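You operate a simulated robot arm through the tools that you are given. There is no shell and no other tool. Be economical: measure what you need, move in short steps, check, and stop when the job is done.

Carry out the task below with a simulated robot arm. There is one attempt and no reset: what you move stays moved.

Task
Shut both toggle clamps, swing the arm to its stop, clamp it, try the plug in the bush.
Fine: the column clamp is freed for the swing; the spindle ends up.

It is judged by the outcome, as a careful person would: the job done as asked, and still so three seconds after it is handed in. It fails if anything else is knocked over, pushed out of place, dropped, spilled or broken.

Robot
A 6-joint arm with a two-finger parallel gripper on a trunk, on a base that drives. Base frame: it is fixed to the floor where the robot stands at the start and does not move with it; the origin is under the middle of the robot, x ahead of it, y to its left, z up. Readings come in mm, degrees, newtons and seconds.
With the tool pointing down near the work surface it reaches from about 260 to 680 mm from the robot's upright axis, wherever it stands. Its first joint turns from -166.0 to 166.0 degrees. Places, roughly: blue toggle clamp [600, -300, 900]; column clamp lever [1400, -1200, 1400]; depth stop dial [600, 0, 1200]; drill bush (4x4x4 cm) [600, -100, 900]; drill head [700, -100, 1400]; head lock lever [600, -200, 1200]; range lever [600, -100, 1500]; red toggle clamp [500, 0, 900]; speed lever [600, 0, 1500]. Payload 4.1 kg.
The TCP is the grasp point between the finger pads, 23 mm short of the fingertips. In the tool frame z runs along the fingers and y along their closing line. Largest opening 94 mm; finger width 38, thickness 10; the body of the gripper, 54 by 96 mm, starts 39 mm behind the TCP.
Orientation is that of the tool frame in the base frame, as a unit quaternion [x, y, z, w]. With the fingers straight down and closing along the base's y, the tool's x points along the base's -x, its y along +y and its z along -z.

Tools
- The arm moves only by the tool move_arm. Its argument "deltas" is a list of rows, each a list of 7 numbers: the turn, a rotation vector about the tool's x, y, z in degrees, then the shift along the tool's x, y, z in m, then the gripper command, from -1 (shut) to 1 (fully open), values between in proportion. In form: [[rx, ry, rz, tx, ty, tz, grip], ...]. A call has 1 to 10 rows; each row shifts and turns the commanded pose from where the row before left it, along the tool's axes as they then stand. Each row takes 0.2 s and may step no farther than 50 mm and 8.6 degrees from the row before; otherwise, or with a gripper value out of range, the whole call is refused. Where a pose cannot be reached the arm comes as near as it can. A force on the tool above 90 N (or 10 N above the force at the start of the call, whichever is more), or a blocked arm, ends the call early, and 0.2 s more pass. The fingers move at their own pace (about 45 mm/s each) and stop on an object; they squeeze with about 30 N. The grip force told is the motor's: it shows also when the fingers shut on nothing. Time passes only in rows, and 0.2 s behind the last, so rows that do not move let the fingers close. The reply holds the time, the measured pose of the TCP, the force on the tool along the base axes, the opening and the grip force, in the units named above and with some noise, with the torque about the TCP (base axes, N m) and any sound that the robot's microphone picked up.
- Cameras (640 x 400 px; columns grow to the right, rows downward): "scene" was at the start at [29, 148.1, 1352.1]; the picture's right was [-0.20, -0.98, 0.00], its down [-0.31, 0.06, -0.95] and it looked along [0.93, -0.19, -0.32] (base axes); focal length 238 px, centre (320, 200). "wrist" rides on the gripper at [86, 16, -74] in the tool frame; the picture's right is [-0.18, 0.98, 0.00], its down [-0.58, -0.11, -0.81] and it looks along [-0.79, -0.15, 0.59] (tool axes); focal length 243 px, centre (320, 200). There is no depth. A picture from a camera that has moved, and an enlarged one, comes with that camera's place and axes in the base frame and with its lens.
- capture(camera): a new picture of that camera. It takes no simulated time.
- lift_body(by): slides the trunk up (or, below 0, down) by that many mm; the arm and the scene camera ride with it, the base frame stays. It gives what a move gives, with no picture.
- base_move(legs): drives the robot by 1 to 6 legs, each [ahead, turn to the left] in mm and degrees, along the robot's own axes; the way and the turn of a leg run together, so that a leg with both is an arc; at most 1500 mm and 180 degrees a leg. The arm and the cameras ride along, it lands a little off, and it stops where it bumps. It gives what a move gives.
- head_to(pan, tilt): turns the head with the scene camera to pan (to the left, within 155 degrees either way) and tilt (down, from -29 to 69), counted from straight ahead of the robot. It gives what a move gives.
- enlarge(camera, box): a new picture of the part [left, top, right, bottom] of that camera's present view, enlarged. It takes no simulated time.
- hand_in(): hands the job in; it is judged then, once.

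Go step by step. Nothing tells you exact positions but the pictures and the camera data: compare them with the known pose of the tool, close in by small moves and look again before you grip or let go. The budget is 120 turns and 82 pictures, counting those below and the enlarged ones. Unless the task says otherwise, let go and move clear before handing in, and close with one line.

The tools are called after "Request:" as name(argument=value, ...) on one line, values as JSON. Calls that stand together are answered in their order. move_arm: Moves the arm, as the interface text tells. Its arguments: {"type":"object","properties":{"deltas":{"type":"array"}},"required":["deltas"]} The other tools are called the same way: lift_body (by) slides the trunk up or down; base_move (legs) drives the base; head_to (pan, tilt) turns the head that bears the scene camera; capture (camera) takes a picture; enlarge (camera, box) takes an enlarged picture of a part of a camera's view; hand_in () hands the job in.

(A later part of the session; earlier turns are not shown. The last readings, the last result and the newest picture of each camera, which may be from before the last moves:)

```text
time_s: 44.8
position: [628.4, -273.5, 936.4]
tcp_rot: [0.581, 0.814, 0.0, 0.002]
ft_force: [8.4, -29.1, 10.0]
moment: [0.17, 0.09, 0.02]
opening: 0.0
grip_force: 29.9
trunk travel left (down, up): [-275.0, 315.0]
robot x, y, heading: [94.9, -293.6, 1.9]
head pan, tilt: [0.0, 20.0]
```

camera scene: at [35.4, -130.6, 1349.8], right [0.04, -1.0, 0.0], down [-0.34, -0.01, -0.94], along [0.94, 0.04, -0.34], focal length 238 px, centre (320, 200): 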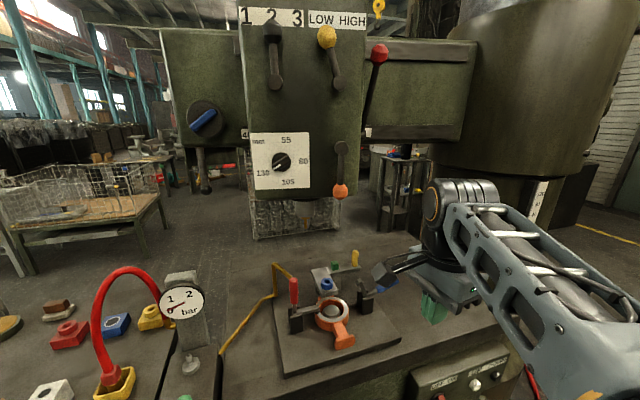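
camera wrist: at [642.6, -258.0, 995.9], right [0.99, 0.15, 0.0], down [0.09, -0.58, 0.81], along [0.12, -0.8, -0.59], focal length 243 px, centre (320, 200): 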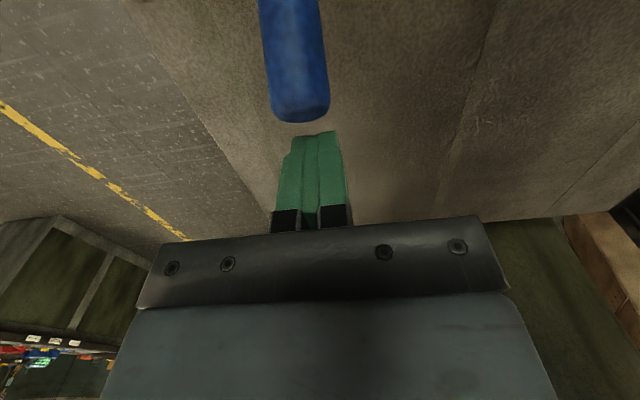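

Request:
move_arm(deltas=[[0, 0, 0, 0.005, 0, 0, -1], [0, 0, 0, 0.005, 0, 0, -1]])

Request:
move_arm(deltas=[[0, 0, 0, -0.04, 0, 0, -1], [0, 0, 0, -0.02, 0, -0.04, -1], [0, 0, 0, 0, -0.045, -0.03, -1], [0, 0, 0, 0, -0.045, -0.02, -1], [0, 0, 0, 0, -0.045, 0, -1], [0, 0, 0, 0, -0.045, 0, -1], [0, 0, 0, 0, -0.045, 0, -1], [0, 0, 0, 0, -0.045, 0, -1]])

Request:
capture(camera="scene")

Request:
enlarge(camera="scene", box=[260, 230, 460, 380])

```text
time_s: 45.4
position: [629.3, -274.6, 936.5]
tcp_rot: [0.584, 0.812, -0.001, 0.004]
ft_force: [30.3, -68.5, 18.6]
moment: [0.34, 0.08, -0.06]
opening: 0.1
grip_force: 29.8
trunk travel left (down, up): [-275.0, 315.0]
robot x, y, heading: [93.1, -293.9, 1.3]
head pan, tilt: [0.0, 20.0]
```

```text
refused: row 3 steps farther than a row can; nothing moved
```

```text
44 pictures are left
camera scene: at [119.6, -136.7, 1351.1], right [0.02, -1.0, -0.01], down [-0.34, 0.0, -0.94], along [0.94, 0.03, -0.34], focal length 238 px, centre (320, 200)
```

scene: 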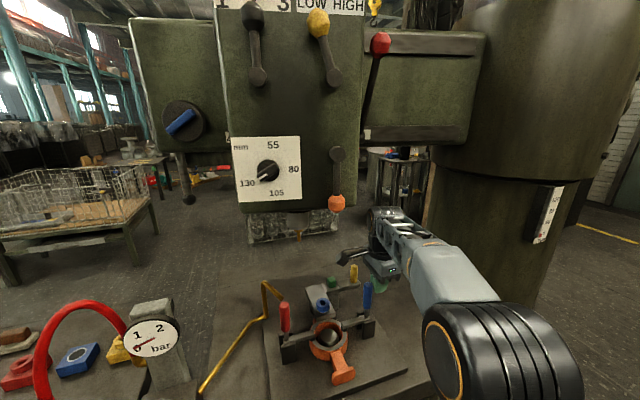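

```text
2.67 times, centred on (360, 305) of scene
camera zoom: at [119.6, -136.7, 1351.1], right [0.02, -1.0, -0.01], down [-0.34, 0.0, -0.94], along [0.94, 0.03, -0.34], focal length 635 px, centre (213, -80)
```

zoom: 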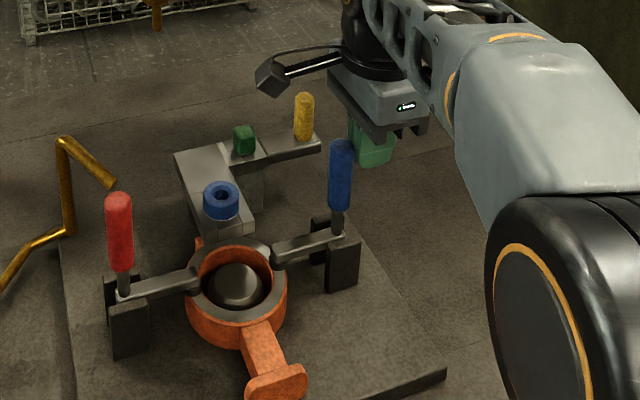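

Both clamps look shut. I retract the arm in smaller steps and then drive right to look for the column clamp.

Request:
move_arm(deltas=[[0, 0, 0, -0.04, 0, 0, -1], [0, 0, 0, -0.02, 0, -0.04, -1], [0, 0, 0, 0, -0.04, -0.02, -1], [0, 0, 0, 0, -0.045, -0.01, -1], [0, 0, 0, 0, -0.045, 0, -1], [0, 0, 0, 0, -0.045, 0, -1], [0, 0, 0, 0, -0.045, 0, -1]])

Request:
base_move(legs=[[-60, 0], [0, -90], [900, 0], [0, 60]])

Request:
head_to(pan=0, tilt=5)

Request:
capture(camera="scene")

```text
time_s: 47.0
position: [440.4, -388.5, 1005.9]
tcp_rot: [0.58, 0.814, 0.0, 0.0]
ft_force: [0.1, 0.9, 0.8]
moment: [0.03, 0.0, 0.02]
opening: 0.4
grip_force: 29.6
trunk travel left (down, up): [-275.0, 315.0]
robot x, y, heading: [90.7, -293.8, 2.0]
head pan, tilt: [0.0, 20.0]
```

```text
time_s: 58.9
position: [270.5, -1475.1, 1006.9]
tcp_rot: [0.787, 0.617, 0.001, 0.0]
ft_force: [-0.3, 0.2, 0.7]
moment: [0.04, 0.01, -0.02]
opening: 0.1
grip_force: 29.7
trunk travel left (down, up): [-275.0, 315.0]
robot x, y, heading: [30.2, -1208.2, -30.8]
head pan, tilt: [0.0, 20.0]
```

```text
time_s: 59.7
position: [270.1, -1474.9, 1005.2]
tcp_rot: [0.787, 0.617, 0.0, 0.001]
ft_force: [-1.0, -0.1, -0.1]
moment: [0.0, 0.0, 0.01]
opening: 0.0
grip_force: 30.3
trunk travel left (down, up): [-275.0, 315.0]
robot x, y, heading: [29.6, -1203.7, -30.6]
head pan, tilt: [0.0, 5.0]
```

```text
42 pictures are left
camera scene: at [138.5, -1080.5, 1374.1], right [-0.51, -0.86, 0.0], down [-0.08, 0.04, -1.0], along [0.86, -0.51, -0.09], focal length 238 px, centre (320, 200)
```

scene: 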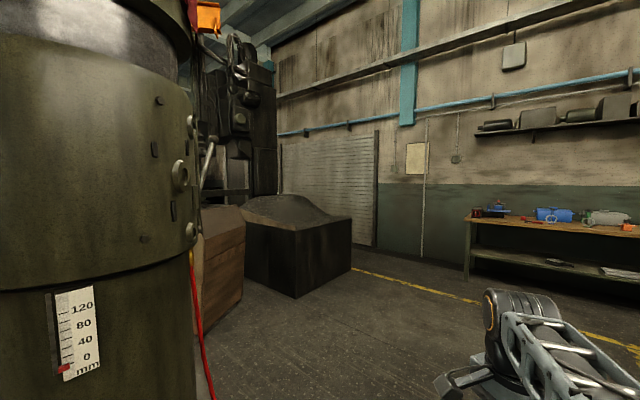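

The column is at left with a clamp boss and lever on its side at around pixel (185,175). Zoom in on it.

Request:
enlarge(camera="scene", box=[130, 80, 260, 260])

Request:
enlarge(camera="scene", box=[0, 0, 330, 400])

```text
2.22 times, centred on (195, 170) of scene
camera zoom: at [138.5, -1080.5, 1374.1], right [-0.51, -0.86, 0.0], down [-0.08, 0.04, -1.0], along [0.86, -0.51, -0.09], focal length 529 px, centre (598, 267)
```

zoom: 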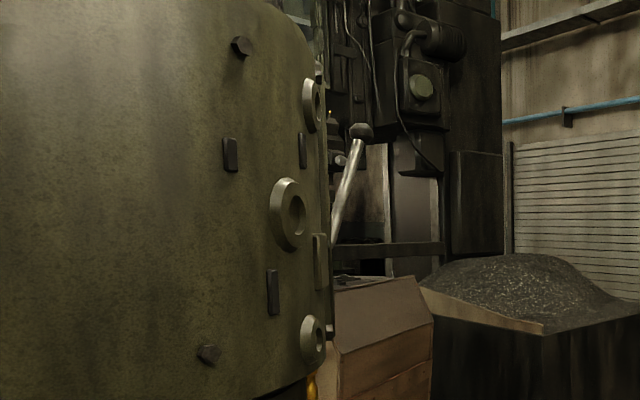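

```text
1.00 times, centred on (165, 200) of scene
camera zoom: at [138.5, -1080.5, 1374.1], right [-0.51, -0.86, 0.0], down [-0.08, 0.04, -1.0], along [0.86, -0.51, -0.09], focal length 238 px, centre (475, 200)
```

zoom: 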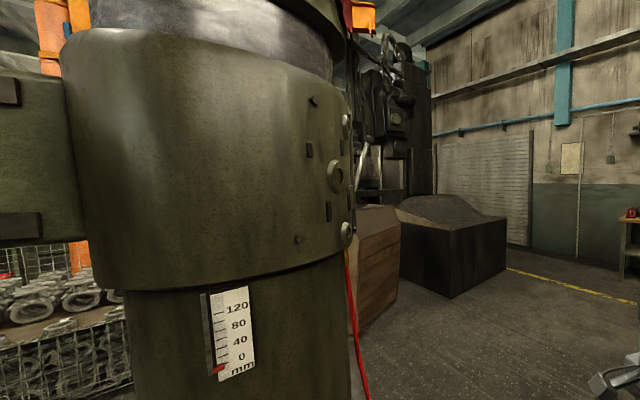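

The clamp lever sits on the column's far right side, rod sloping up to a ball. I drive round to face that side.

Request:
base_move(legs=[[1000, 0], [0, 78]])

Request:
capture(camera="scene")

```text
time_s: 68.3
position: [1201.7, -1535.2, 1006.4]
tcp_rot: [0.215, 0.977, 0.0, 0.0]
ft_force: [-0.4, 0.3, 0.6]
moment: [-0.01, 0.03, 0.03]
opening: 0.0
grip_force: 30.1
trunk travel left (down, up): [-275.0, 315.0]
robot x, y, heading: [894.4, -1721.5, 48.0]
head pan, tilt: [0.0, 5.0]
```

```text
39 pictures are left
camera scene: at [786.9, -1586.0, 1374.2], right [0.74, -0.67, 0.0], down [-0.06, -0.06, -1.0], along [0.66, 0.74, -0.09], focal length 238 px, centre (320, 200)
```

scene: 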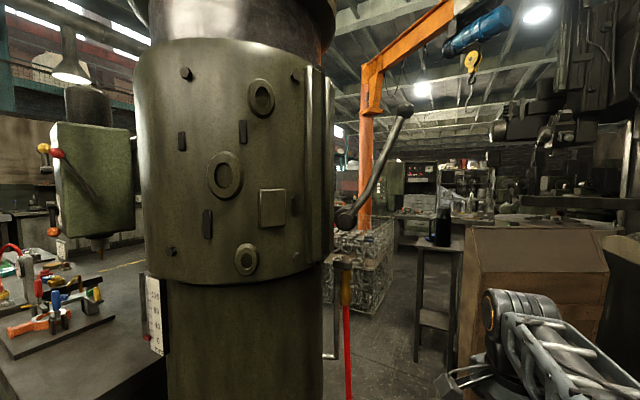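

The lever's ball is near (1417, -1237, 1570) and its pivot near (1262, -1154, 1266). I enlarge to see its plane and any markings.

Request:
enlarge(camera="scene", box=[290, 80, 430, 300])

```text
1.82 times, centred on (360, 190) of scene
camera zoom: at [786.9, -1586.0, 1374.2], right [0.74, -0.67, 0.0], down [-0.06, -0.06, -1.0], along [0.66, 0.74, -0.09], focal length 433 px, centre (247, 218)
```

zoom: 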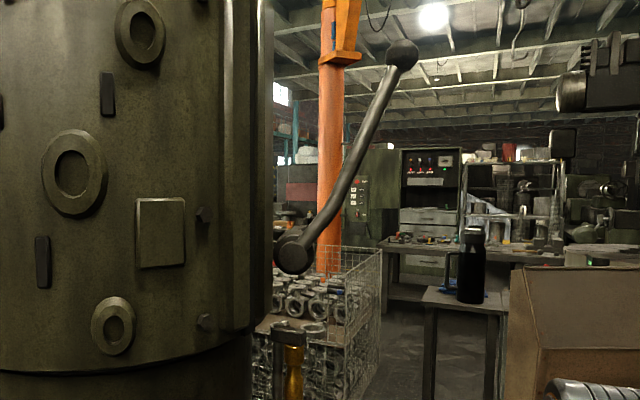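

I'll raise the trunk and turn the tool to point straight ahead so I can grip the lever.

Request:
lift_body(by=250)

Request:
move_arm(deltas=[[0, 0, -8.1, 0, 0, 0, 0], [0, 0, -8.1, 0, 0, 0, 0], [0, 0, -8.1, 0, 0, 0, 0], [0, 0, -8.1, 0, 0, 0, 0], [0, 0, -8.1, 0, 0, 0, 0], [0, 0, -8.1, 0, 0, 0, 0], [0, 0, -8.1, 0, 0, 0, 0], [0, 0, -8.1, 0, 0, 0, 0], [0, 0, -8.1, 0, 0, 0, 0]])

Request:
move_arm(deltas=[[0, 0, 0, -0.04, 0, -0.02, 0], [0, 0, 0, -0.04, 0, -0.02, 0], [0, -8.2, 0, -0.02, 0, 0, 0], [0, -8.2, 0, -0.02, 0, 0, 0], [0, -8.2, 0, -0.02, 0, 0, 0], [0, -8.2, 0, -0.02, 0, 0, 0], [0, -8.2, 0, 0, 0, 0, 0], [0, -8.2, 0, 0, 0, 0, 0], [0, -8.2, 0, 0, 0, 0, 0], [0, -8.2, 0, 0, 0, 0, 0]])

```text
time_s: 70.9
position: [1201.5, -1535.7, 1256.7]
tcp_rot: [0.215, 0.977, 0.001, 0.0]
ft_force: [-0.2, -0.1, 0.2]
moment: [0.01, -0.01, 0.0]
opening: 0.2
grip_force: 29.7
trunk travel left (down, up): [-525.0, 65.0]
robot x, y, heading: [889.1, -1721.4, 48.0]
head pan, tilt: [0.0, 5.0]
```

```text
time_s: 72.9
position: [1201.5, -1535.4, 1256.3]
tcp_rot: [-0.408, 0.913, 0.0, 0.0]
ft_force: [1.4, 0.2, -0.1]
moment: [-0.01, 0.05, -0.01]
opening: 46.9
grip_force: 0.0
trunk travel left (down, up): [-525.0, 65.0]
robot x, y, heading: [889.5, -1718.4, 48.1]
head pan, tilt: [0.0, 5.0]
```

```text
time_s: 75.1
position: [1306.4, -1417.1, 1313.4]
tcp_rot: [-0.342, 0.767, 0.22, 0.495]
ft_force: [-0.2, 0.5, -0.4]
moment: [-0.01, -0.02, -0.02]
opening: 47.1
grip_force: 0.0
trunk travel left (down, up): [-525.0, 65.0]
robot x, y, heading: [893.5, -1719.3, 48.1]
head pan, tilt: [0.0, 5.0]
```

Request:
move_arm(deltas=[[0, -8.1, 0, 0, 0, 0, 0], [0, -8.1, 0, 0, 0, 0, 0], [0, -8.1, 0, 0, 0, 0, 0], [0, 0, 0, -0.04, 0, 0, 0], [0, 0, 0, -0.04, 0, 0, 0], [0, 0, 0, -0.04, 0, 0, 0], [0, 0, 0, -0.04, 0, 0, 0]])

Request:
capture(camera="wrist")

Request:
capture(camera="scene")

```text
time_s: 76.7
position: [1303.3, -1418.4, 1473.8]
tcp_rot: [-0.288, 0.646, 0.287, 0.646]
ft_force: [-0.4, -1.2, -0.9]
moment: [0.0, 0.04, -0.01]
opening: 47.1
grip_force: 0.0
trunk travel left (down, up): [-525.0, 65.0]
robot x, y, heading: [891.0, -1724.8, 48.0]
head pan, tilt: [0.0, 5.0]
```

```text
37 pictures are left
camera wrist: at [1243.2, -1462.8, 1385.7], right [-0.73, 0.66, 0.18], down [-0.46, -0.67, 0.58], along [0.51, 0.34, 0.79], focal length 243 px, centre (320, 200)
```

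wrist: 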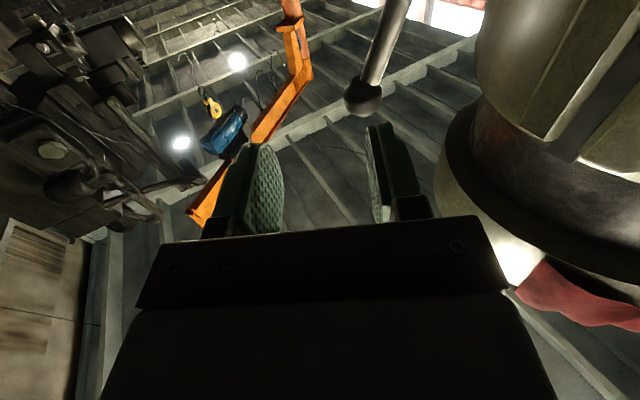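

```text
36 pictures are left
camera scene: at [786.8, -1586.1, 1624.2], right [0.74, -0.67, 0.0], down [-0.06, -0.06, -1.0], along [0.66, 0.74, -0.09], focal length 238 px, centre (320, 200)
```

scene: 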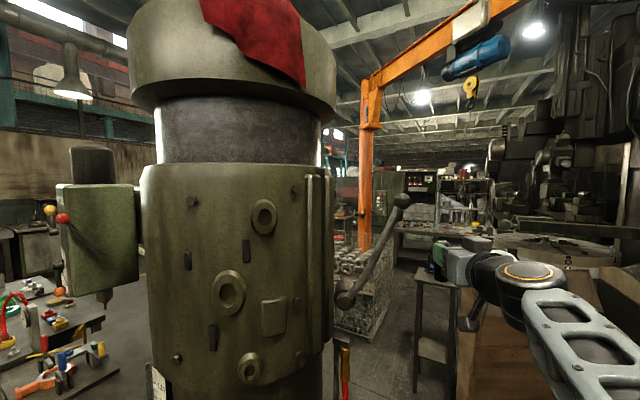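

The lever's plane is square to my heading. I shift left to line up with the lever's upper part and approach partway.

Request:
move_arm(deltas=[[0, 0, 0, 0, 0.043, 0, 0], [0, 0, 0, -0.006, 0.043, 0, 0], [0, 0, 0, 0, 0, 0.04, 0], [0, 0, 0, 0, 0, 0.04, 0], [0, 0, 0, 0, 0, 0.04, 0]])

Request:
enlarge(camera="scene", box=[310, 170, 470, 320])

Request:
capture(camera="wrist")

```text
time_s: 77.9
position: [1319.8, -1270.8, 1479.9]
tcp_rot: [-0.289, 0.647, 0.287, 0.645]
ft_force: [-0.3, 0.4, 0.4]
moment: [-0.01, -0.01, 0.03]
opening: 46.9
grip_force: 0.0
trunk travel left (down, up): [-525.0, 65.0]
robot x, y, heading: [890.6, -1719.1, 48.2]
head pan, tilt: [0.0, 5.0]
```

```text
2.67 times, centred on (390, 245) of scene
camera zoom: at [787.4, -1585.4, 1624.1], right [0.74, -0.67, 0.0], down [-0.06, -0.07, -1.0], along [0.66, 0.74, -0.09], focal length 635 px, centre (133, 80)
```

zoom: 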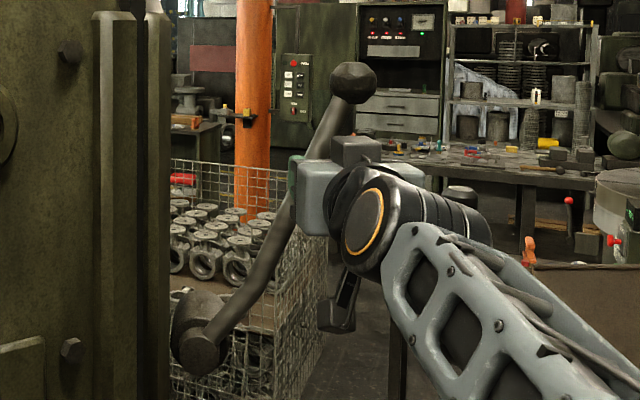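

```text
34 pictures are left
camera wrist: at [1259.3, -1316.3, 1392.0], right [-0.73, 0.66, 0.18], down [-0.46, -0.67, 0.58], along [0.51, 0.34, 0.79], focal length 243 px, centre (320, 200)
```

wrist: 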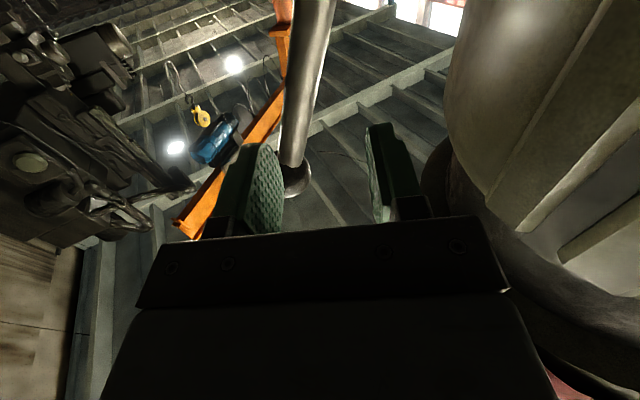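

Request:
move_arm(deltas=[[0, 0, 0, 0, -0.01, 0, 0.3], [0, 0, 6.75, 0, 0, 0.0, 0.3], [0, 0, 6.75, 0, 0, 0.0, 0.3], [0, 0, 6.75, 0, 0, 0.0, 0.3], [0, 0, 6.75, 0, 0, 0, 0.3], [0, 0, 0, 0, 0, 0.03, 0.3], [0, 0, 0, 0, 0, 0.03, 0.3]])

Request:
capture(camera="wrist")

Request:
enlarge(camera="scene", box=[310, 170, 470, 320])

```text
time_s: 79.5
position: [1369.6, -1231.5, 1478.4]
tcp_rot: [-0.129, 0.696, 0.43, 0.56]
ft_force: [-0.3, 0.2, 0.3]
moment: [-0.03, 0.01, 0.0]
opening: 61.3
grip_force: 0.1
trunk travel left (down, up): [-525.0, 65.0]
robot x, y, heading: [893.0, -1722.3, 48.0]
head pan, tilt: [0.0, 5.0]
```

```text
33 pictures are left
camera wrist: at [1280.6, -1251.3, 1408.4], right [-0.59, 0.53, 0.61], down [-0.27, -0.84, 0.47], along [0.76, 0.11, 0.64], focal length 243 px, centre (320, 200)
```

wrist: 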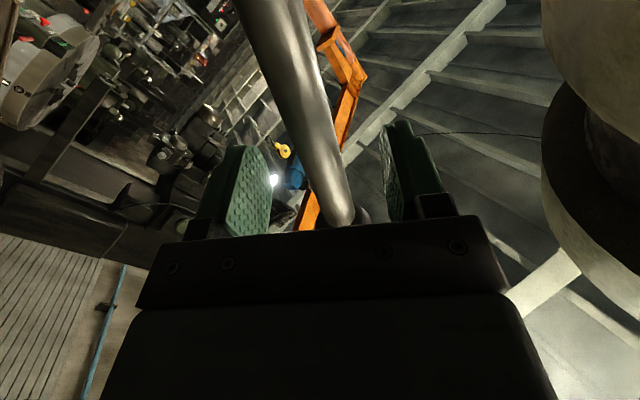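

```text
2.67 times, centred on (390, 245) of scene
camera zoom: at [787.5, -1585.3, 1624.2], right [0.74, -0.67, 0.0], down [-0.06, -0.07, -1.0], along [0.66, 0.74, -0.09], focal length 635 px, centre (133, 80)
```

zoom: 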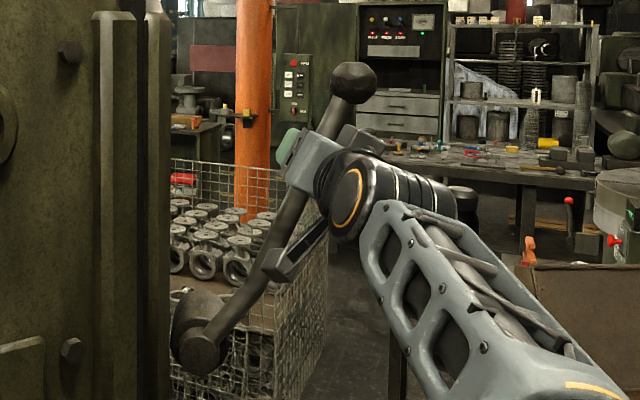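

Request:
move_arm(deltas=[[0, 0, 0, 0, 0, 0.02, 0.3], [0, 0, 0, 0, 0, 0.02, 0.3]])

Request:
capture(camera="wrist")

```text
time_s: 80.1
position: [1396.2, -1202.0, 1478.4]
tcp_rot: [-0.13, 0.696, 0.43, 0.56]
ft_force: [-0.7, -0.1, -0.4]
moment: [0.02, -0.02, 0.0]
opening: 61.2
grip_force: 0.0
trunk travel left (down, up): [-525.0, 65.0]
robot x, y, heading: [892.7, -1717.2, 48.1]
head pan, tilt: [0.0, 5.0]
```

```text
31 pictures are left
camera wrist: at [1307.2, -1222.4, 1408.1], right [-0.59, 0.53, 0.61], down [-0.27, -0.84, 0.47], along [0.76, 0.11, 0.64], focal length 243 px, centre (320, 200)
```

wrist: 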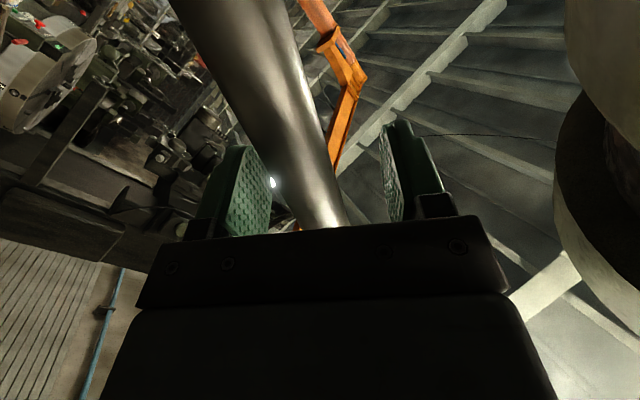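

The lever is between the pads; I grip it and try a small move outward (clockwise).

Request:
move_arm(deltas=[[0, 0, 0, 0, 0, 0, -1], [0, 0, 0, 0, 0, 0, -1], [0, 0, 0, 0, 0, 0, -1], [0, 0, 0, 0, 0, 0, -1], [0, 0, 0, 0, 0, 0, -1]])

Request:
move_arm(deltas=[[0, 0, 2, 0, -0.009, 0, -1], [0, 0, 2, 0, -0.009, 0, -1]])

Request:
capture(camera="scene")

```text
time_s: 81.3
position: [1398.3, -1203.5, 1477.3]
tcp_rot: [-0.131, 0.696, 0.429, 0.56]
ft_force: [2.1, -6.9, -9.8]
moment: [-1.45, -1.53, -0.05]
opening: 26.2
grip_force: 44.8
trunk travel left (down, up): [-525.0, 65.0]
robot x, y, heading: [889.2, -1720.0, 48.0]
head pan, tilt: [0.0, 5.0]
```

```text
time_s: 81.9
position: [1404.0, -1212.9, 1473.1]
tcp_rot: [-0.105, 0.7, 0.449, 0.545]
ft_force: [-20.1, -6.4, -13.3]
moment: [-0.26, -1.88, -0.39]
opening: 27.2
grip_force: 45.1
trunk travel left (down, up): [-525.0, 65.0]
robot x, y, heading: [891.2, -1723.0, 48.3]
head pan, tilt: [0.0, 5.0]
```

```text
30 pictures are left
camera scene: at [782.8, -1586.7, 1623.8], right [0.75, -0.67, 0.0], down [-0.06, -0.06, -1.0], along [0.66, 0.74, -0.09], focal length 238 px, centre (320, 200)
```

scene: 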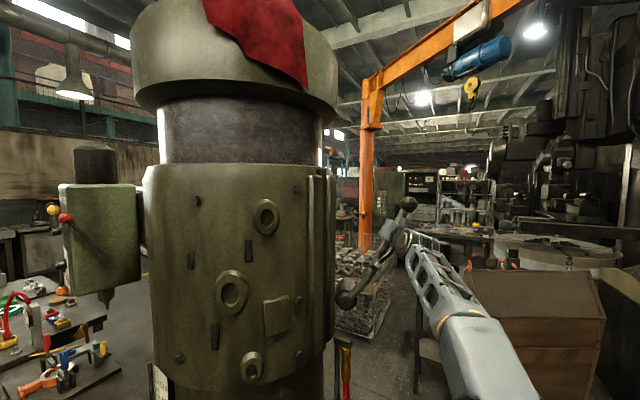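

Request:
move_arm(deltas=[[0, 0, 2.5, 0, -0.011, 0, -1], [0, 0, 2.5, 0, -0.011, 0, -1], [0, 0, 2.5, 0, -0.011, 0, -1]])

```text
time_s: 82.7
position: [1424.6, -1234.3, 1454.2]
tcp_rot: [-0.06, 0.705, 0.484, 0.515]
ft_force: [-29.1, -11.8, -17.7]
moment: [-1.17, -1.35, -0.12]
opening: 27.1
grip_force: 45.0
trunk travel left (down, up): [-525.0, 65.0]
robot x, y, heading: [894.3, -1722.2, 48.2]
head pan, tilt: [0.0, 5.0]
```

It's turning with steady friction (about 35 N), so I carry on along the arc.

Request:
move_arm(deltas=[[0, 0, 3.5, 0, -0.0155, 0, -1], [0, 0, 3.5, 0, -0.0155, 0, -1], [0, 0, 3.5, 0, -0.0155, 0, -1], [0, 0, 3.5, 0, -0.0155, 0, -1], [0, 0, 3.5, 0, -0.0155, 0, -1]])

Request:
capture(camera="scene")

```text
time_s: 83.9
position: [1470.7, -1267.8, 1395.4]
tcp_rot: [0.05, 0.707, 0.555, 0.436]
ft_force: [4.7, 6.4, -7.1]
moment: [-0.68, -2.12, -1.06]
opening: 26.7
grip_force: 45.1
trunk travel left (down, up): [-525.0, 65.0]
robot x, y, heading: [892.3, -1720.7, 47.9]
head pan, tilt: [0.0, 5.0]
```

```text
29 pictures are left
camera scene: at [788.6, -1583.6, 1624.1], right [0.74, -0.67, 0.0], down [-0.06, -0.07, -1.0], along [0.67, 0.74, -0.09], focal length 238 px, centre (320, 200)
```

scene: 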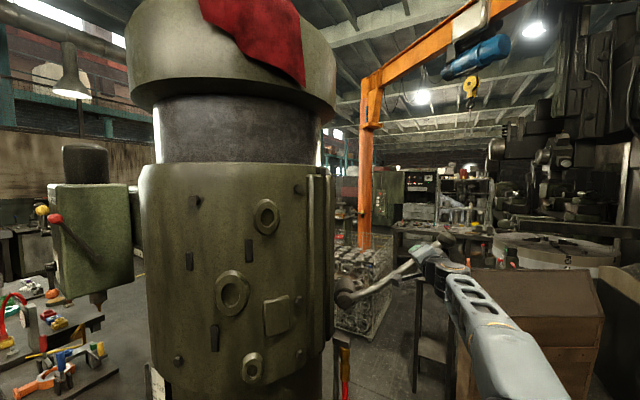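

Resistance has dropped off, consistent with the clamp coming free. I carry on toward the lever's end stop.

Request:
move_arm(deltas=[[0, 0, 3.5, 0, -0.0155, 0, -1], [0, 0, 3.5, 0, -0.0155, 0, -1], [0, 0, 3.5, 0, -0.0155, 0, -1], [0, 0, 3.5, 0, -0.0155, 0, -1], [0, 0, 3.5, 0, -0.0155, 0, -1]])

```text
time_s: 85.1
position: [1496.6, -1288.9, 1327.4]
tcp_rot: [0.155, 0.691, 0.617, 0.344]
ft_force: [-7.3, 8.7, -7.6]
moment: [-1.4, -0.84, 0.69]
opening: 27.7
grip_force: 45.0
trunk travel left (down, up): [-525.0, 65.0]
robot x, y, heading: [893.2, -1716.6, 48.3]
head pan, tilt: [0.0, 5.0]
```

Request:
move_arm(deltas=[[0, 0, 3.5, 0, -0.0155, 0, -1], [0, 0, 3.5, 0, -0.0155, 0, -1], [0, 0, 3.5, 0, -0.0155, 0, -1], [0, 0, 3.5, 0, -0.0155, 0, -1]])

Request:
capture(camera="scene")

```text
time_s: 85.8
position: [1487.9, -1295.4, 1325.2]
tcp_rot: [0.187, 0.657, 0.664, 0.304]
ft_force: [-26.8, 0.7, 13.9]
moment: [-2.22, -1.04, 0.66]
opening: 33.7
grip_force: 45.0
trunk travel left (down, up): [-525.0, 65.0]
robot x, y, heading: [891.6, -1722.4, 48.7]
head pan, tilt: [0.0, 5.0]
stopped in row 3: the force on the tool passed its limit (the readings are from after the stop); the commanded pose is now the measured one
```

```text
28 pictures are left
camera scene: at [778.4, -1589.7, 1623.0], right [0.75, -0.66, 0.0], down [-0.05, -0.06, -1.0], along [0.66, 0.75, -0.08], focal length 238 px, centre (320, 200)
```

scene: 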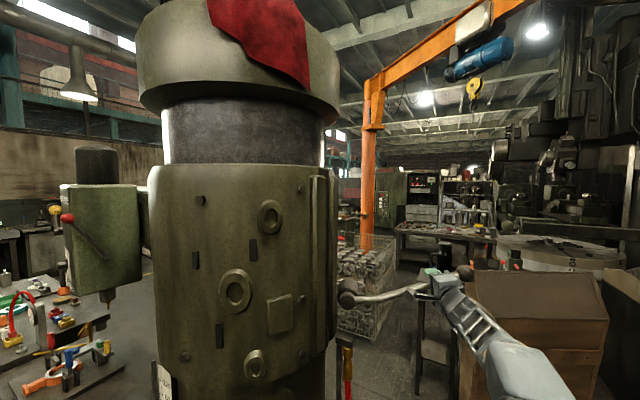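

The lever reached its outer stop at about 75°, so the clamp should be free. The lever is on the swinging sleeve, and the swing direction there is straight ahead of me, so I'll try pushing the sleeve round through the lever.

Request:
move_arm(deltas=[[0, 0, 0, 0, 0, 0.008, -1], [0, 0, 0, 0, 0, 0.008, -1], [0, 0, 0, 0, 0, 0.008, -1], [0, 0, 0, 0, 0, 0.008, -1], [0, 0, 0, 0, 0, 0.008, -1]])

Request:
capture(camera="scene")

```text
time_s: 87.0
position: [1521.2, -1266.3, 1324.7]
tcp_rot: [0.194, 0.656, 0.662, 0.305]
ft_force: [5.4, 10.0, 32.3]
moment: [-2.34, -0.71, 1.15]
opening: 33.6
grip_force: 45.1
trunk travel left (down, up): [-525.0, 65.0]
robot x, y, heading: [891.1, -1719.0, 48.3]
head pan, tilt: [0.0, 5.0]
```

```text
27 pictures are left
camera scene: at [784.5, -1585.7, 1624.3], right [0.75, -0.66, 0.0], down [-0.06, -0.07, -1.0], along [0.66, 0.74, -0.09], focal length 238 px, centre (320, 200)
```

scene: 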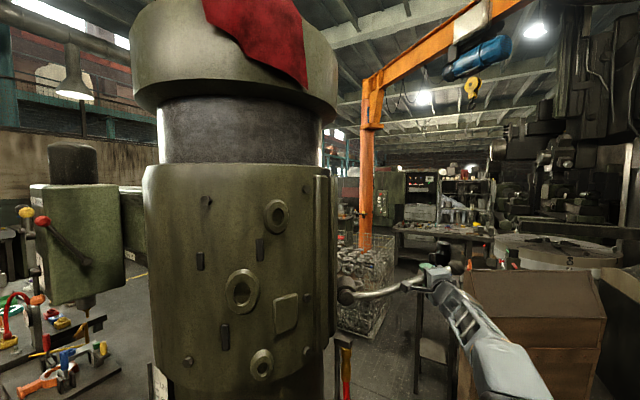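

It works: the head is swinging toward the jig side with little force. I continue until the stop.

Request:
move_arm(deltas=[[0, 0, 0, 0, 0, 0.007, -1], [0, 0, 0, 0, 0, 0.007, -1], [0, 0, 0, 0, 0, 0.007, -1], [0, 0, 0, 0, 0, 0.007, -1]])

Request:
move_arm(deltas=[[0, 0, 0, 0, 0, 0.006, -1], [0, 0, 0, 0, 0, 0.006, -1], [0, 0, 0, 0, 0, 0.006, -1]])

Request:
capture(camera="scene")

```text
time_s: 88.0
position: [1540.9, -1246.9, 1325.6]
tcp_rot: [0.194, 0.658, 0.661, 0.304]
ft_force: [7.2, 4.4, 26.7]
moment: [-1.96, -0.87, 0.89]
opening: 33.5
grip_force: 45.3
trunk travel left (down, up): [-525.0, 65.0]
robot x, y, heading: [894.1, -1720.1, 48.5]
head pan, tilt: [0.0, 5.0]
```

```text
time_s: 88.8
position: [1553.9, -1233.8, 1325.7]
tcp_rot: [0.195, 0.659, 0.66, 0.303]
ft_force: [5.5, 1.0, 21.1]
moment: [-1.4, -1.2, 0.01]
opening: 33.0
grip_force: 44.6
trunk travel left (down, up): [-525.0, 65.0]
robot x, y, heading: [889.6, -1720.2, 48.3]
head pan, tilt: [0.0, 5.0]
```

```text
26 pictures are left
camera scene: at [785.1, -1587.2, 1624.5], right [0.75, -0.66, 0.0], down [-0.06, -0.06, -1.0], along [0.66, 0.74, -0.09], focal length 238 px, centre (320, 200)
```

scene: 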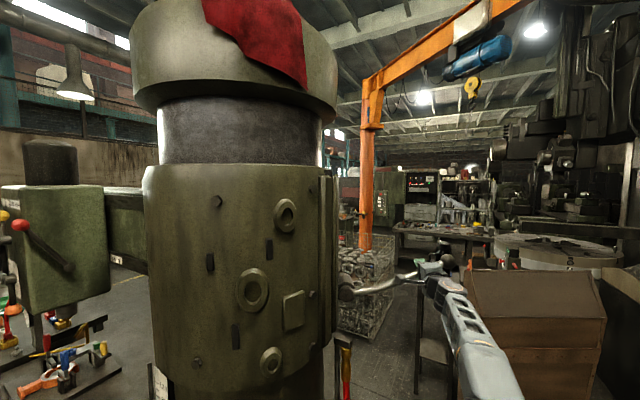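

Request:
move_arm(deltas=[[0, 0, 0, 0, 0, 0.006, -1], [0, 0, 0, 0, 0, 0.006, -1], [0, 0, 0, 0, 0, 0.006, -1], [0, 0, 0, 0, 0, 0.006, -1]])

```text
time_s: 89.8
position: [1561.4, -1226.0, 1326.3]
tcp_rot: [0.192, 0.659, 0.661, 0.305]
ft_force: [-60.7, -62.5, -22.4]
moment: [-1.98, -1.86, 1.6]
opening: 33.0
grip_force: 45.0
out of reach, approached as far as the arm can: row 4
trunk travel left (down, up): [-525.0, 65.0]
robot x, y, heading: [889.7, -1721.0, 48.0]
head pan, tilt: [0.0, 5.0]
```

It is blocked at about 87 N after roughly 10° of swing, matching the expected stop over the bush. Now I ease off and swing the lever back up to clamp it.

Request:
move_arm(deltas=[[0, 0, 0, 0, 0, -0.006, -1], [0, 0, 0, 0, 0, -0.006, -1], [0, 0, -3.5, 0, 0.0155, -0.0015, -1], [0, 0, -3.5, 0, 0.0155, -0.0015, -1], [0, 0, -3.5, 0, 0.0155, -0.0015, -1], [0, 0, -3.5, 0, 0.0155, -0.0015, -1]])

Request:
capture(camera="scene")

```text
time_s: 91.2
position: [1546.2, -1214.2, 1372.5]
tcp_rot: [0.11, 0.685, 0.614, 0.377]
ft_force: [-9.0, 17.1, -28.3]
moment: [-0.38, -2.23, -1.02]
opening: 30.3
grip_force: 44.9
trunk travel left (down, up): [-525.0, 65.0]
robot x, y, heading: [892.9, -1721.6, 48.6]
head pan, tilt: [0.0, 5.0]
```

```text
25 pictures are left
camera scene: at [786.6, -1580.2, 1623.4], right [0.75, -0.66, 0.0], down [-0.06, -0.07, -1.0], along [0.66, 0.75, -0.09], focal length 238 px, centre (320, 200)
```

scene: 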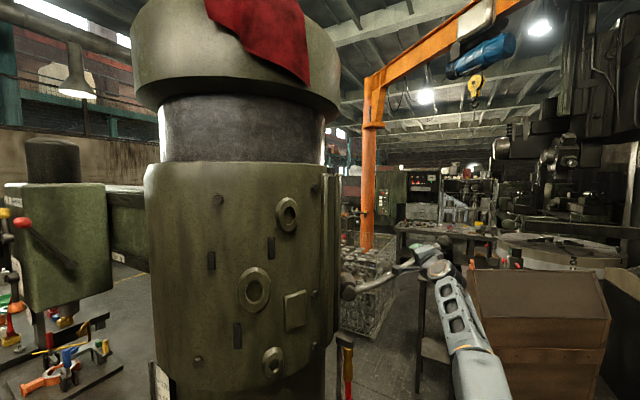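

Request:
move_arm(deltas=[[0, 0, 0, 0, 0, 0.006, -1], [0, 0, 0, 0, 0, 0.006, -1]])

```text
time_s: 91.8
position: [1545.0, -1214.9, 1373.5]
tcp_rot: [0.112, 0.682, 0.616, 0.378]
ft_force: [-17.3, 18.5, -24.9]
moment: [-0.78, -1.93, -0.73]
opening: 31.0
grip_force: 44.2
out of reach, approached as far as the arm can: row 1, 2
trunk travel left (down, up): [-525.0, 65.0]
robot x, y, heading: [895.8, -1719.5, 48.8]
head pan, tilt: [0.0, 5.0]
```

I'm at the arm's reach limit, so I release, back off, drive 100 mm nearer, and take the lever again.

Request:
move_arm(deltas=[[0, 0, 0, 0, 0, 0, 0.4], [0, 0, 0, 0, 0, 0, 0.4], [0, 0, 0, 0, 0, 0, 0.4], [0, 0, 0, 0, 0, -0.04, 0.4], [0, 0, 0, 0, 0, -0.04, 0.4], [0, 0, 0, 0, 0, -0.04, 0.4]])

Request:
base_move(legs=[[100, 0]])

Request:
capture(camera="scene")

Request:
capture(camera="wrist")

```text
time_s: 93.2
position: [1547.0, -1266.4, 1420.3]
tcp_rot: [0.113, 0.679, 0.617, 0.38]
ft_force: [0.8, 0.1, -2.5]
moment: [-0.09, -0.03, -0.02]
opening: 66.9
grip_force: 1.1
out of reach, approached as far as the arm can: row 4, 5, 6
trunk travel left (down, up): [-525.0, 65.0]
robot x, y, heading: [893.0, -1717.2, 48.5]
head pan, tilt: [0.0, 5.0]
```

```text
time_s: 94.2
position: [1560.4, -1237.6, 1440.8]
tcp_rot: [0.108, 0.669, 0.624, 0.388]
ft_force: [-59.6, -39.1, -8.9]
moment: [0.58, -0.01, -2.57]
opening: 65.9
grip_force: 0.2
trunk travel left (down, up): [-525.0, 65.0]
robot x, y, heading: [929.4, -1679.6, 48.3]
head pan, tilt: [0.0, 5.0]
stopped in leg 1: the force on the tool passed its limit (the readings are from after the stop); the commanded pose is now the measured one
```

```text
24 pictures are left
camera scene: at [801.7, -1563.0, 1625.7], right [0.75, -0.67, 0.0], down [-0.04, -0.05, -1.0], along [0.67, 0.74, -0.07], focal length 238 px, centre (320, 200)
```

scene: 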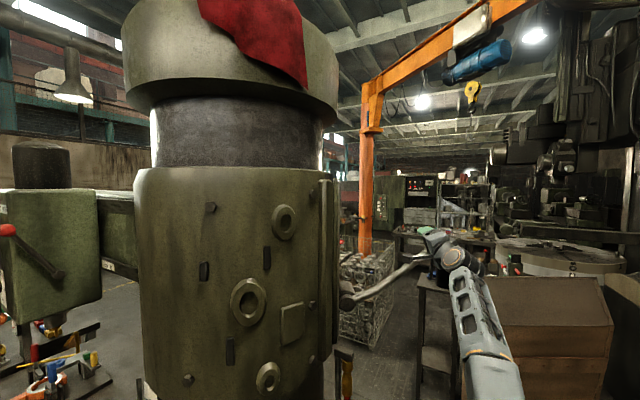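

```text
23 pictures are left
camera wrist: at [1448.2, -1236.3, 1413.7], right [-0.21, 0.08, 0.97], down [-0.1, -0.99, 0.06], along [0.97, -0.08, 0.22], focal length 243 px, centre (320, 200)
```

wrist: 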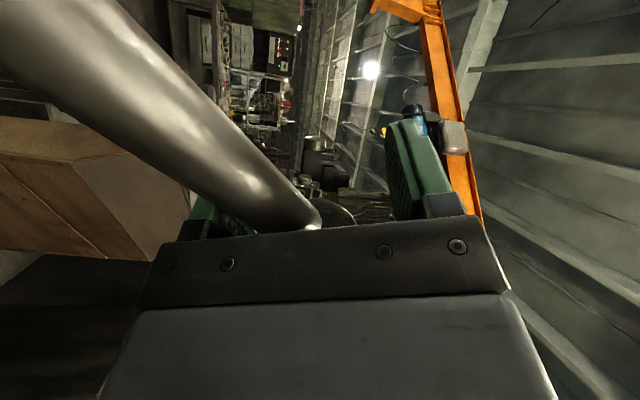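

The tool is still around the lever near its ball; I back off a little and check the arm responds normally.

Request:
move_arm(deltas=[[0, 0, 0, 0, 0, -0.015, 0.4], [0, 0, 0, 0, 0, -0.015, 0.4]])

```text
time_s: 94.7
position: [1560.4, -1238.3, 1437.0]
tcp_rot: [0.105, 0.674, 0.623, 0.384]
ft_force: [-60.9, -39.1, -10.4]
moment: [0.56, -0.13, -2.63]
opening: 65.7
grip_force: 0.1
out of reach, approached as far as the arm can: row 1, 2
trunk travel left (down, up): [-525.0, 65.0]
robot x, y, heading: [929.5, -1679.4, 48.4]
head pan, tilt: [0.0, 5.0]
stopped in row 2: the force on the tool passed its limit (the readings are from after the stop); the commanded pose is now the measured one
```

Request:
base_move(legs=[[-40, 0]])

Request:
move_arm(deltas=[[0, 0, -5, 0, 0, 0, 0.4], [0, 0, -5, 0, 0, 0, 0.4], [0, 0, 0, 0, 0, -0.02, 0.4]])

```text
time_s: 95.6
position: [1551.1, -1257.9, 1425.3]
tcp_rot: [0.109, 0.681, 0.617, 0.379]
ft_force: [0.2, -0.9, -0.3]
moment: [0.01, -0.03, -0.01]
opening: 65.9
grip_force: 0.1
trunk travel left (down, up): [-525.0, 65.0]
robot x, y, heading: [900.1, -1711.3, 48.4]
head pan, tilt: [0.0, 5.0]
```

```text
time_s: 96.4
position: [1551.6, -1265.2, 1429.7]
tcp_rot: [0.05, 0.689, 0.581, 0.431]
ft_force: [-0.9, -1.3, -3.3]
moment: [0.04, 0.15, -0.02]
opening: 67.5
grip_force: 1.9
out of reach, approached as far as the arm can: row 3
trunk travel left (down, up): [-525.0, 65.0]
robot x, y, heading: [897.1, -1707.9, 48.3]
head pan, tilt: [0.0, 5.0]
```

Request:
move_arm(deltas=[[0, 0, 0, 0, 0, -0.005, 0.4], [0, 0, 0, 0, 0, -0.005, 0.4]])

Request:
capture(camera="scene")

```text
time_s: 97.0
position: [1551.8, -1271.3, 1434.5]
tcp_rot: [0.05, 0.688, 0.581, 0.432]
ft_force: [2.2, 0.1, -5.6]
moment: [0.05, 0.22, 0.02]
opening: 68.1
grip_force: 2.6
out of reach, approached as far as the arm can: row 1, 2
trunk travel left (down, up): [-525.0, 65.0]
robot x, y, heading: [899.9, -1711.8, 48.2]
head pan, tilt: [0.0, 5.0]
```

```text
22 pictures are left
camera scene: at [796.8, -1574.6, 1624.2], right [0.75, -0.67, 0.0], down [-0.06, -0.07, -1.0], along [0.66, 0.74, -0.09], focal length 238 px, centre (320, 200)
```

scene: 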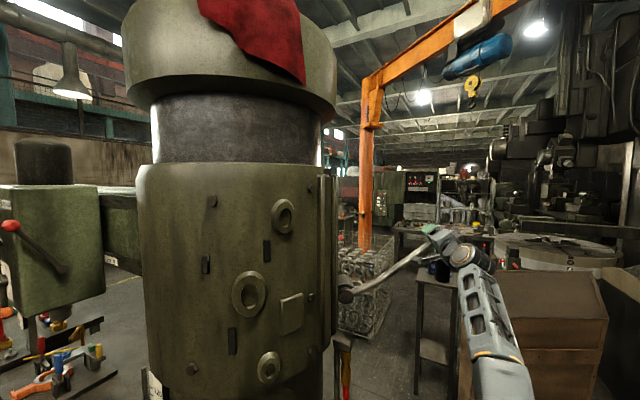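

The arm seems to be at a joint limit, so I use the base to draw the gripper straight back off the lever.

Request:
base_move(legs=[[-150, 0]])

Request:
move_arm(deltas=[[0, 0, -8, 0, 0, 0, 0.4], [0, 0, -8, 0, 0, 0, 0.4], [0, 0, -8, 0, 0, 0, 0.4], [0, 0, -8, 0, 0, 0, 0.4]])

Request:
capture(camera="scene")

```text
time_s: 98.4
position: [1449.6, -1386.4, 1434.9]
tcp_rot: [0.05, 0.687, 0.582, 0.432]
ft_force: [-0.2, -0.3, 0.3]
moment: [-0.01, 0.0, 0.04]
opening: 65.8
grip_force: 0.1
trunk travel left (down, up): [-525.0, 65.0]
robot x, y, heading: [800.7, -1825.8, 48.0]
head pan, tilt: [0.0, 5.0]
```

```text
time_s: 99.4
position: [1449.9, -1384.1, 1434.6]
tcp_rot: [-0.142, 0.675, 0.439, 0.576]
ft_force: [-0.9, 0.0, -0.3]
moment: [-0.01, 0.02, 0.0]
opening: 65.7
grip_force: 0.1
trunk travel left (down, up): [-525.0, 65.0]
robot x, y, heading: [798.7, -1823.8, 48.0]
head pan, tilt: [0.0, 5.0]
```

```text
21 pictures are left
camera scene: at [693.6, -1689.4, 1624.2], right [0.74, -0.67, 0.0], down [-0.06, -0.06, -1.0], along [0.67, 0.74, -0.09], focal length 238 px, centre (320, 200)
```

scene: 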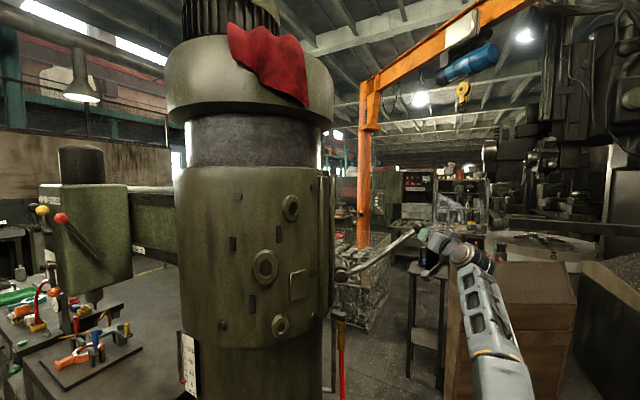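

The gripper is clear and the lever sits at about 60°. I retract the arm and drive to a better stance square to the lever's new position.

Request:
move_arm(deltas=[[0, 0, 0, 0, 0, -0.04, 0.4], [0, 0, 0, 0, 0, -0.04, 0.4], [0, 0, 0, 0, 0, -0.04, 0.4], [0, 0, 0, 0, 0, -0.04, 0.4], [0, 0, 0, 0, 0, -0.04, 0.4]])

Request:
base_move(legs=[[0, -32], [352, 0], [0, 42]])

Request:
capture(camera="scene")

```text
time_s: 100.6
position: [1432.1, -1490.7, 1516.1]
tcp_rot: [-0.142, 0.675, 0.44, 0.576]
ft_force: [0.4, -0.1, 1.5]
moment: [0.0, -0.01, 0.04]
opening: 65.9
grip_force: 0.1
out of reach, approached as far as the arm can: row 1, 2, 3, 4, 5
trunk travel left (down, up): [-525.0, 65.0]
robot x, y, heading: [793.9, -1823.9, 48.1]
head pan, tilt: [0.0, 5.0]
```

```text
time_s: 106.4
position: [1705.8, -1293.7, 1515.7]
tcp_rot: [-0.196, 0.661, 0.487, 0.536]
ft_force: [0.0, -0.2, -0.5]
moment: [-0.03, 0.03, 0.0]
opening: 65.6
grip_force: 0.1
trunk travel left (down, up): [-525.0, 65.0]
robot x, y, heading: [1135.8, -1728.6, 57.7]
head pan, tilt: [0.0, 5.0]
```

```text
20 pictures are left
camera scene: at [1009.4, -1613.1, 1624.2], right [0.85, -0.53, 0.0], down [-0.05, -0.07, -1.0], along [0.53, 0.84, -0.09], focal length 238 px, centre (320, 200)
```

scene: 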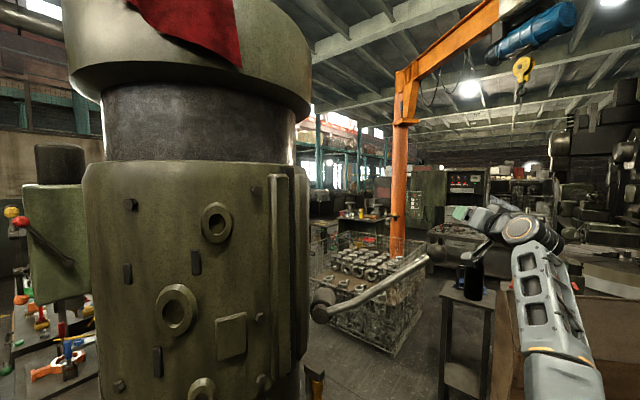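

I back the base 120 mm so the tool can be lowered clear of the lever, then bring it down and left below the lever.

Request:
base_move(legs=[[-120, 0]])

Request:
move_arm(deltas=[[0, 0, 0, 0.02, 0.012, 0, -1], [0, 0, 0, 0.02, 0.012, 0, -1], [0, 0, 0, 0.02, 0.012, 0, -1]])

```text
time_s: 107.6
position: [1639.1, -1395.3, 1515.8]
tcp_rot: [-0.198, 0.66, 0.487, 0.536]
ft_force: [-0.4, -0.2, -0.4]
moment: [-0.01, 0.04, 0.0]
opening: 65.8
grip_force: 0.1
trunk travel left (down, up): [-525.0, 65.0]
robot x, y, heading: [1073.8, -1831.0, 57.8]
head pan, tilt: [0.0, 5.0]
```

```text
time_s: 108.4
position: [1619.2, -1344.1, 1505.4]
tcp_rot: [-0.199, 0.66, 0.488, 0.535]
ft_force: [-1.0, 0.3, -0.3]
moment: [-0.02, -0.01, 0.02]
opening: 0.0
grip_force: 4.7
out of reach, approached as far as the arm can: row 1, 2, 3
trunk travel left (down, up): [-525.0, 65.0]
robot x, y, heading: [1071.6, -1829.6, 57.8]
head pan, tilt: [0.0, 5.0]
```

Request:
move_arm(deltas=[[0, 0, 0, 0, 0, 0.045, -1], [0, 0, 0, 0, 0, 0.045, -1], [0, 0, 0, 0, 0, 0.045, -1]])

```text
time_s: 109.2
position: [1622.3, -1305.7, 1475.3]
tcp_rot: [-0.199, 0.66, 0.488, 0.535]
ft_force: [-0.4, 0.2, 0.1]
moment: [0.02, 0.01, -0.02]
opening: 0.1
grip_force: 30.3
out of reach, approached as far as the arm can: row 1, 2, 3
trunk travel left (down, up): [-525.0, 65.0]
robot x, y, heading: [1074.9, -1829.9, 57.9]
head pan, tilt: [0.0, 5.0]
```

The elbow seems stuck straight. I try pitching the tool down to unlock it.

Request:
move_arm(deltas=[[0, 8, 0, 0, 0, 0, -1], [0, 8, 0, 0, 0, 0, -1], [0, 8, 0, 0, 0, 0, -1], [0, 8, 0, 0, 0, 0, -1], [0, 8, 0, 0, 0, 0, -1]])

Request:
capture(camera="scene")

```text
time_s: 110.4
position: [1568.7, -1361.8, 1402.1]
tcp_rot: [-0.354, 0.804, 0.39, 0.277]
ft_force: [0.0, 0.2, 0.7]
moment: [0.0, -0.01, 0.0]
opening: 0.0
grip_force: 29.8
out of reach, approached as far as the arm can: row 1, 2, 3, 4, 5
trunk travel left (down, up): [-525.0, 65.0]
robot x, y, heading: [1073.6, -1828.9, 57.8]
head pan, tilt: [0.0, 5.0]
```

```text
19 pictures are left
camera scene: at [945.1, -1715.2, 1624.2], right [0.85, -0.53, 0.0], down [-0.05, -0.07, -1.0], along [0.53, 0.84, -0.09], focal length 238 px, centre (320, 200)
```

scene: 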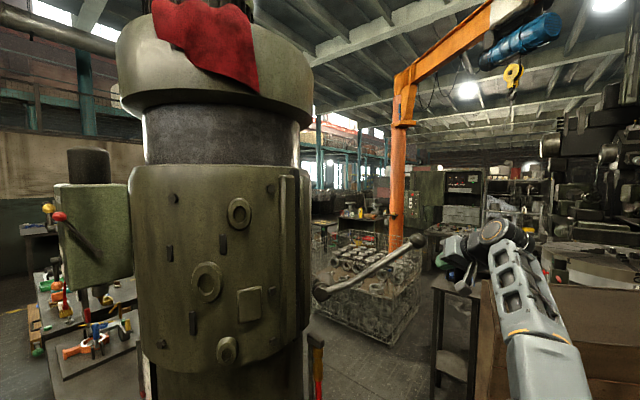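

Request:
move_arm(deltas=[[0, 8, 0, 0, 0, 0, -1], [0, 8, 0, 0, 0, 0, -1], [0, 8, 0, 0, 0, 0, -1], [0, 8, 0, 0, 0, 0, -1], [0, 8, 0, 0, 0, 0, -1]])

Request:
move_arm(deltas=[[0, 0, 0, 0.04, 0, 0, -1], [0, 0, 0, 0.04, 0, 0, -1], [0, 0, 0, 0.04, 0, 0, -1], [0, 0, 0, 0.04, 0, 0, -1]])

```text
time_s: 111.6
position: [1499.4, -1419.0, 1324.4]
tcp_rot: [-0.466, 0.849, 0.246, -0.014]
ft_force: [-0.3, -1.3, -0.5]
moment: [0.02, -0.01, -0.02]
opening: 0.1
grip_force: 29.8
out of reach, approached as far as the arm can: row 1, 2, 3, 4, 5
trunk travel left (down, up): [-525.0, 65.0]
robot x, y, heading: [1072.9, -1828.2, 57.7]
head pan, tilt: [0.0, 5.0]
```

```text
time_s: 112.6
position: [1408.1, -1551.7, 1293.0]
tcp_rot: [-0.466, 0.85, 0.246, -0.014]
ft_force: [0.7, 0.5, 0.2]
moment: [-0.01, 0.03, -0.03]
opening: 0.2
grip_force: 29.9
trunk travel left (down, up): [-525.0, 65.0]
robot x, y, heading: [1068.3, -1825.6, 57.8]
head pan, tilt: [0.0, 5.0]
```

Unstuck. I bring the tool to a central position and pitch it level again.

Request:
move_arm(deltas=[[0, 0, 0, -0.028, 0.025, 0.012, -1], [0, 0, 0, -0.028, 0.025, 0.012, -1], [0, 0, 0, -0.028, 0.025, 0.012, -1]])

Request:
move_arm(deltas=[[0, -8, 0, 0, 0, 0, -1], [0, -8, 0, 0, 0, 0, -1], [0, -8, 0, 0, 0, 0, -1], [0, -8, 0, 0, 0, 0, -1], [0, -8, 0, 0, 0, 0, -1], [0, -8, 0, 0, 0, 0, -1], [0, -8, 0, 0, 0, 0, -1], [0, -8, 0, 0, 0, 0, -1], [0, -8, 0, 0, 0, 0, -1], [0, -8, 0, 0, 0, 0, -1]])

```text
time_s: 113.4
position: [1389.5, -1431.3, 1307.5]
tcp_rot: [-0.465, 0.85, 0.246, -0.013]
ft_force: [0.7, 0.1, -0.1]
moment: [0.02, 0.02, 0.0]
opening: 0.1
grip_force: 30.3
trunk travel left (down, up): [-525.0, 65.0]
robot x, y, heading: [1071.7, -1832.1, 58.0]
head pan, tilt: [0.0, 5.0]
```

```text
time_s: 115.6
position: [1389.6, -1432.3, 1308.3]
tcp_rot: [-0.199, 0.661, 0.487, 0.535]
ft_force: [0.0, -0.3, 0.6]
moment: [-0.01, -0.02, -0.02]
opening: 0.1
grip_force: 30.1
trunk travel left (down, up): [-525.0, 65.0]
robot x, y, heading: [1074.0, -1831.9, 57.8]
head pan, tilt: [0.0, 5.0]
```

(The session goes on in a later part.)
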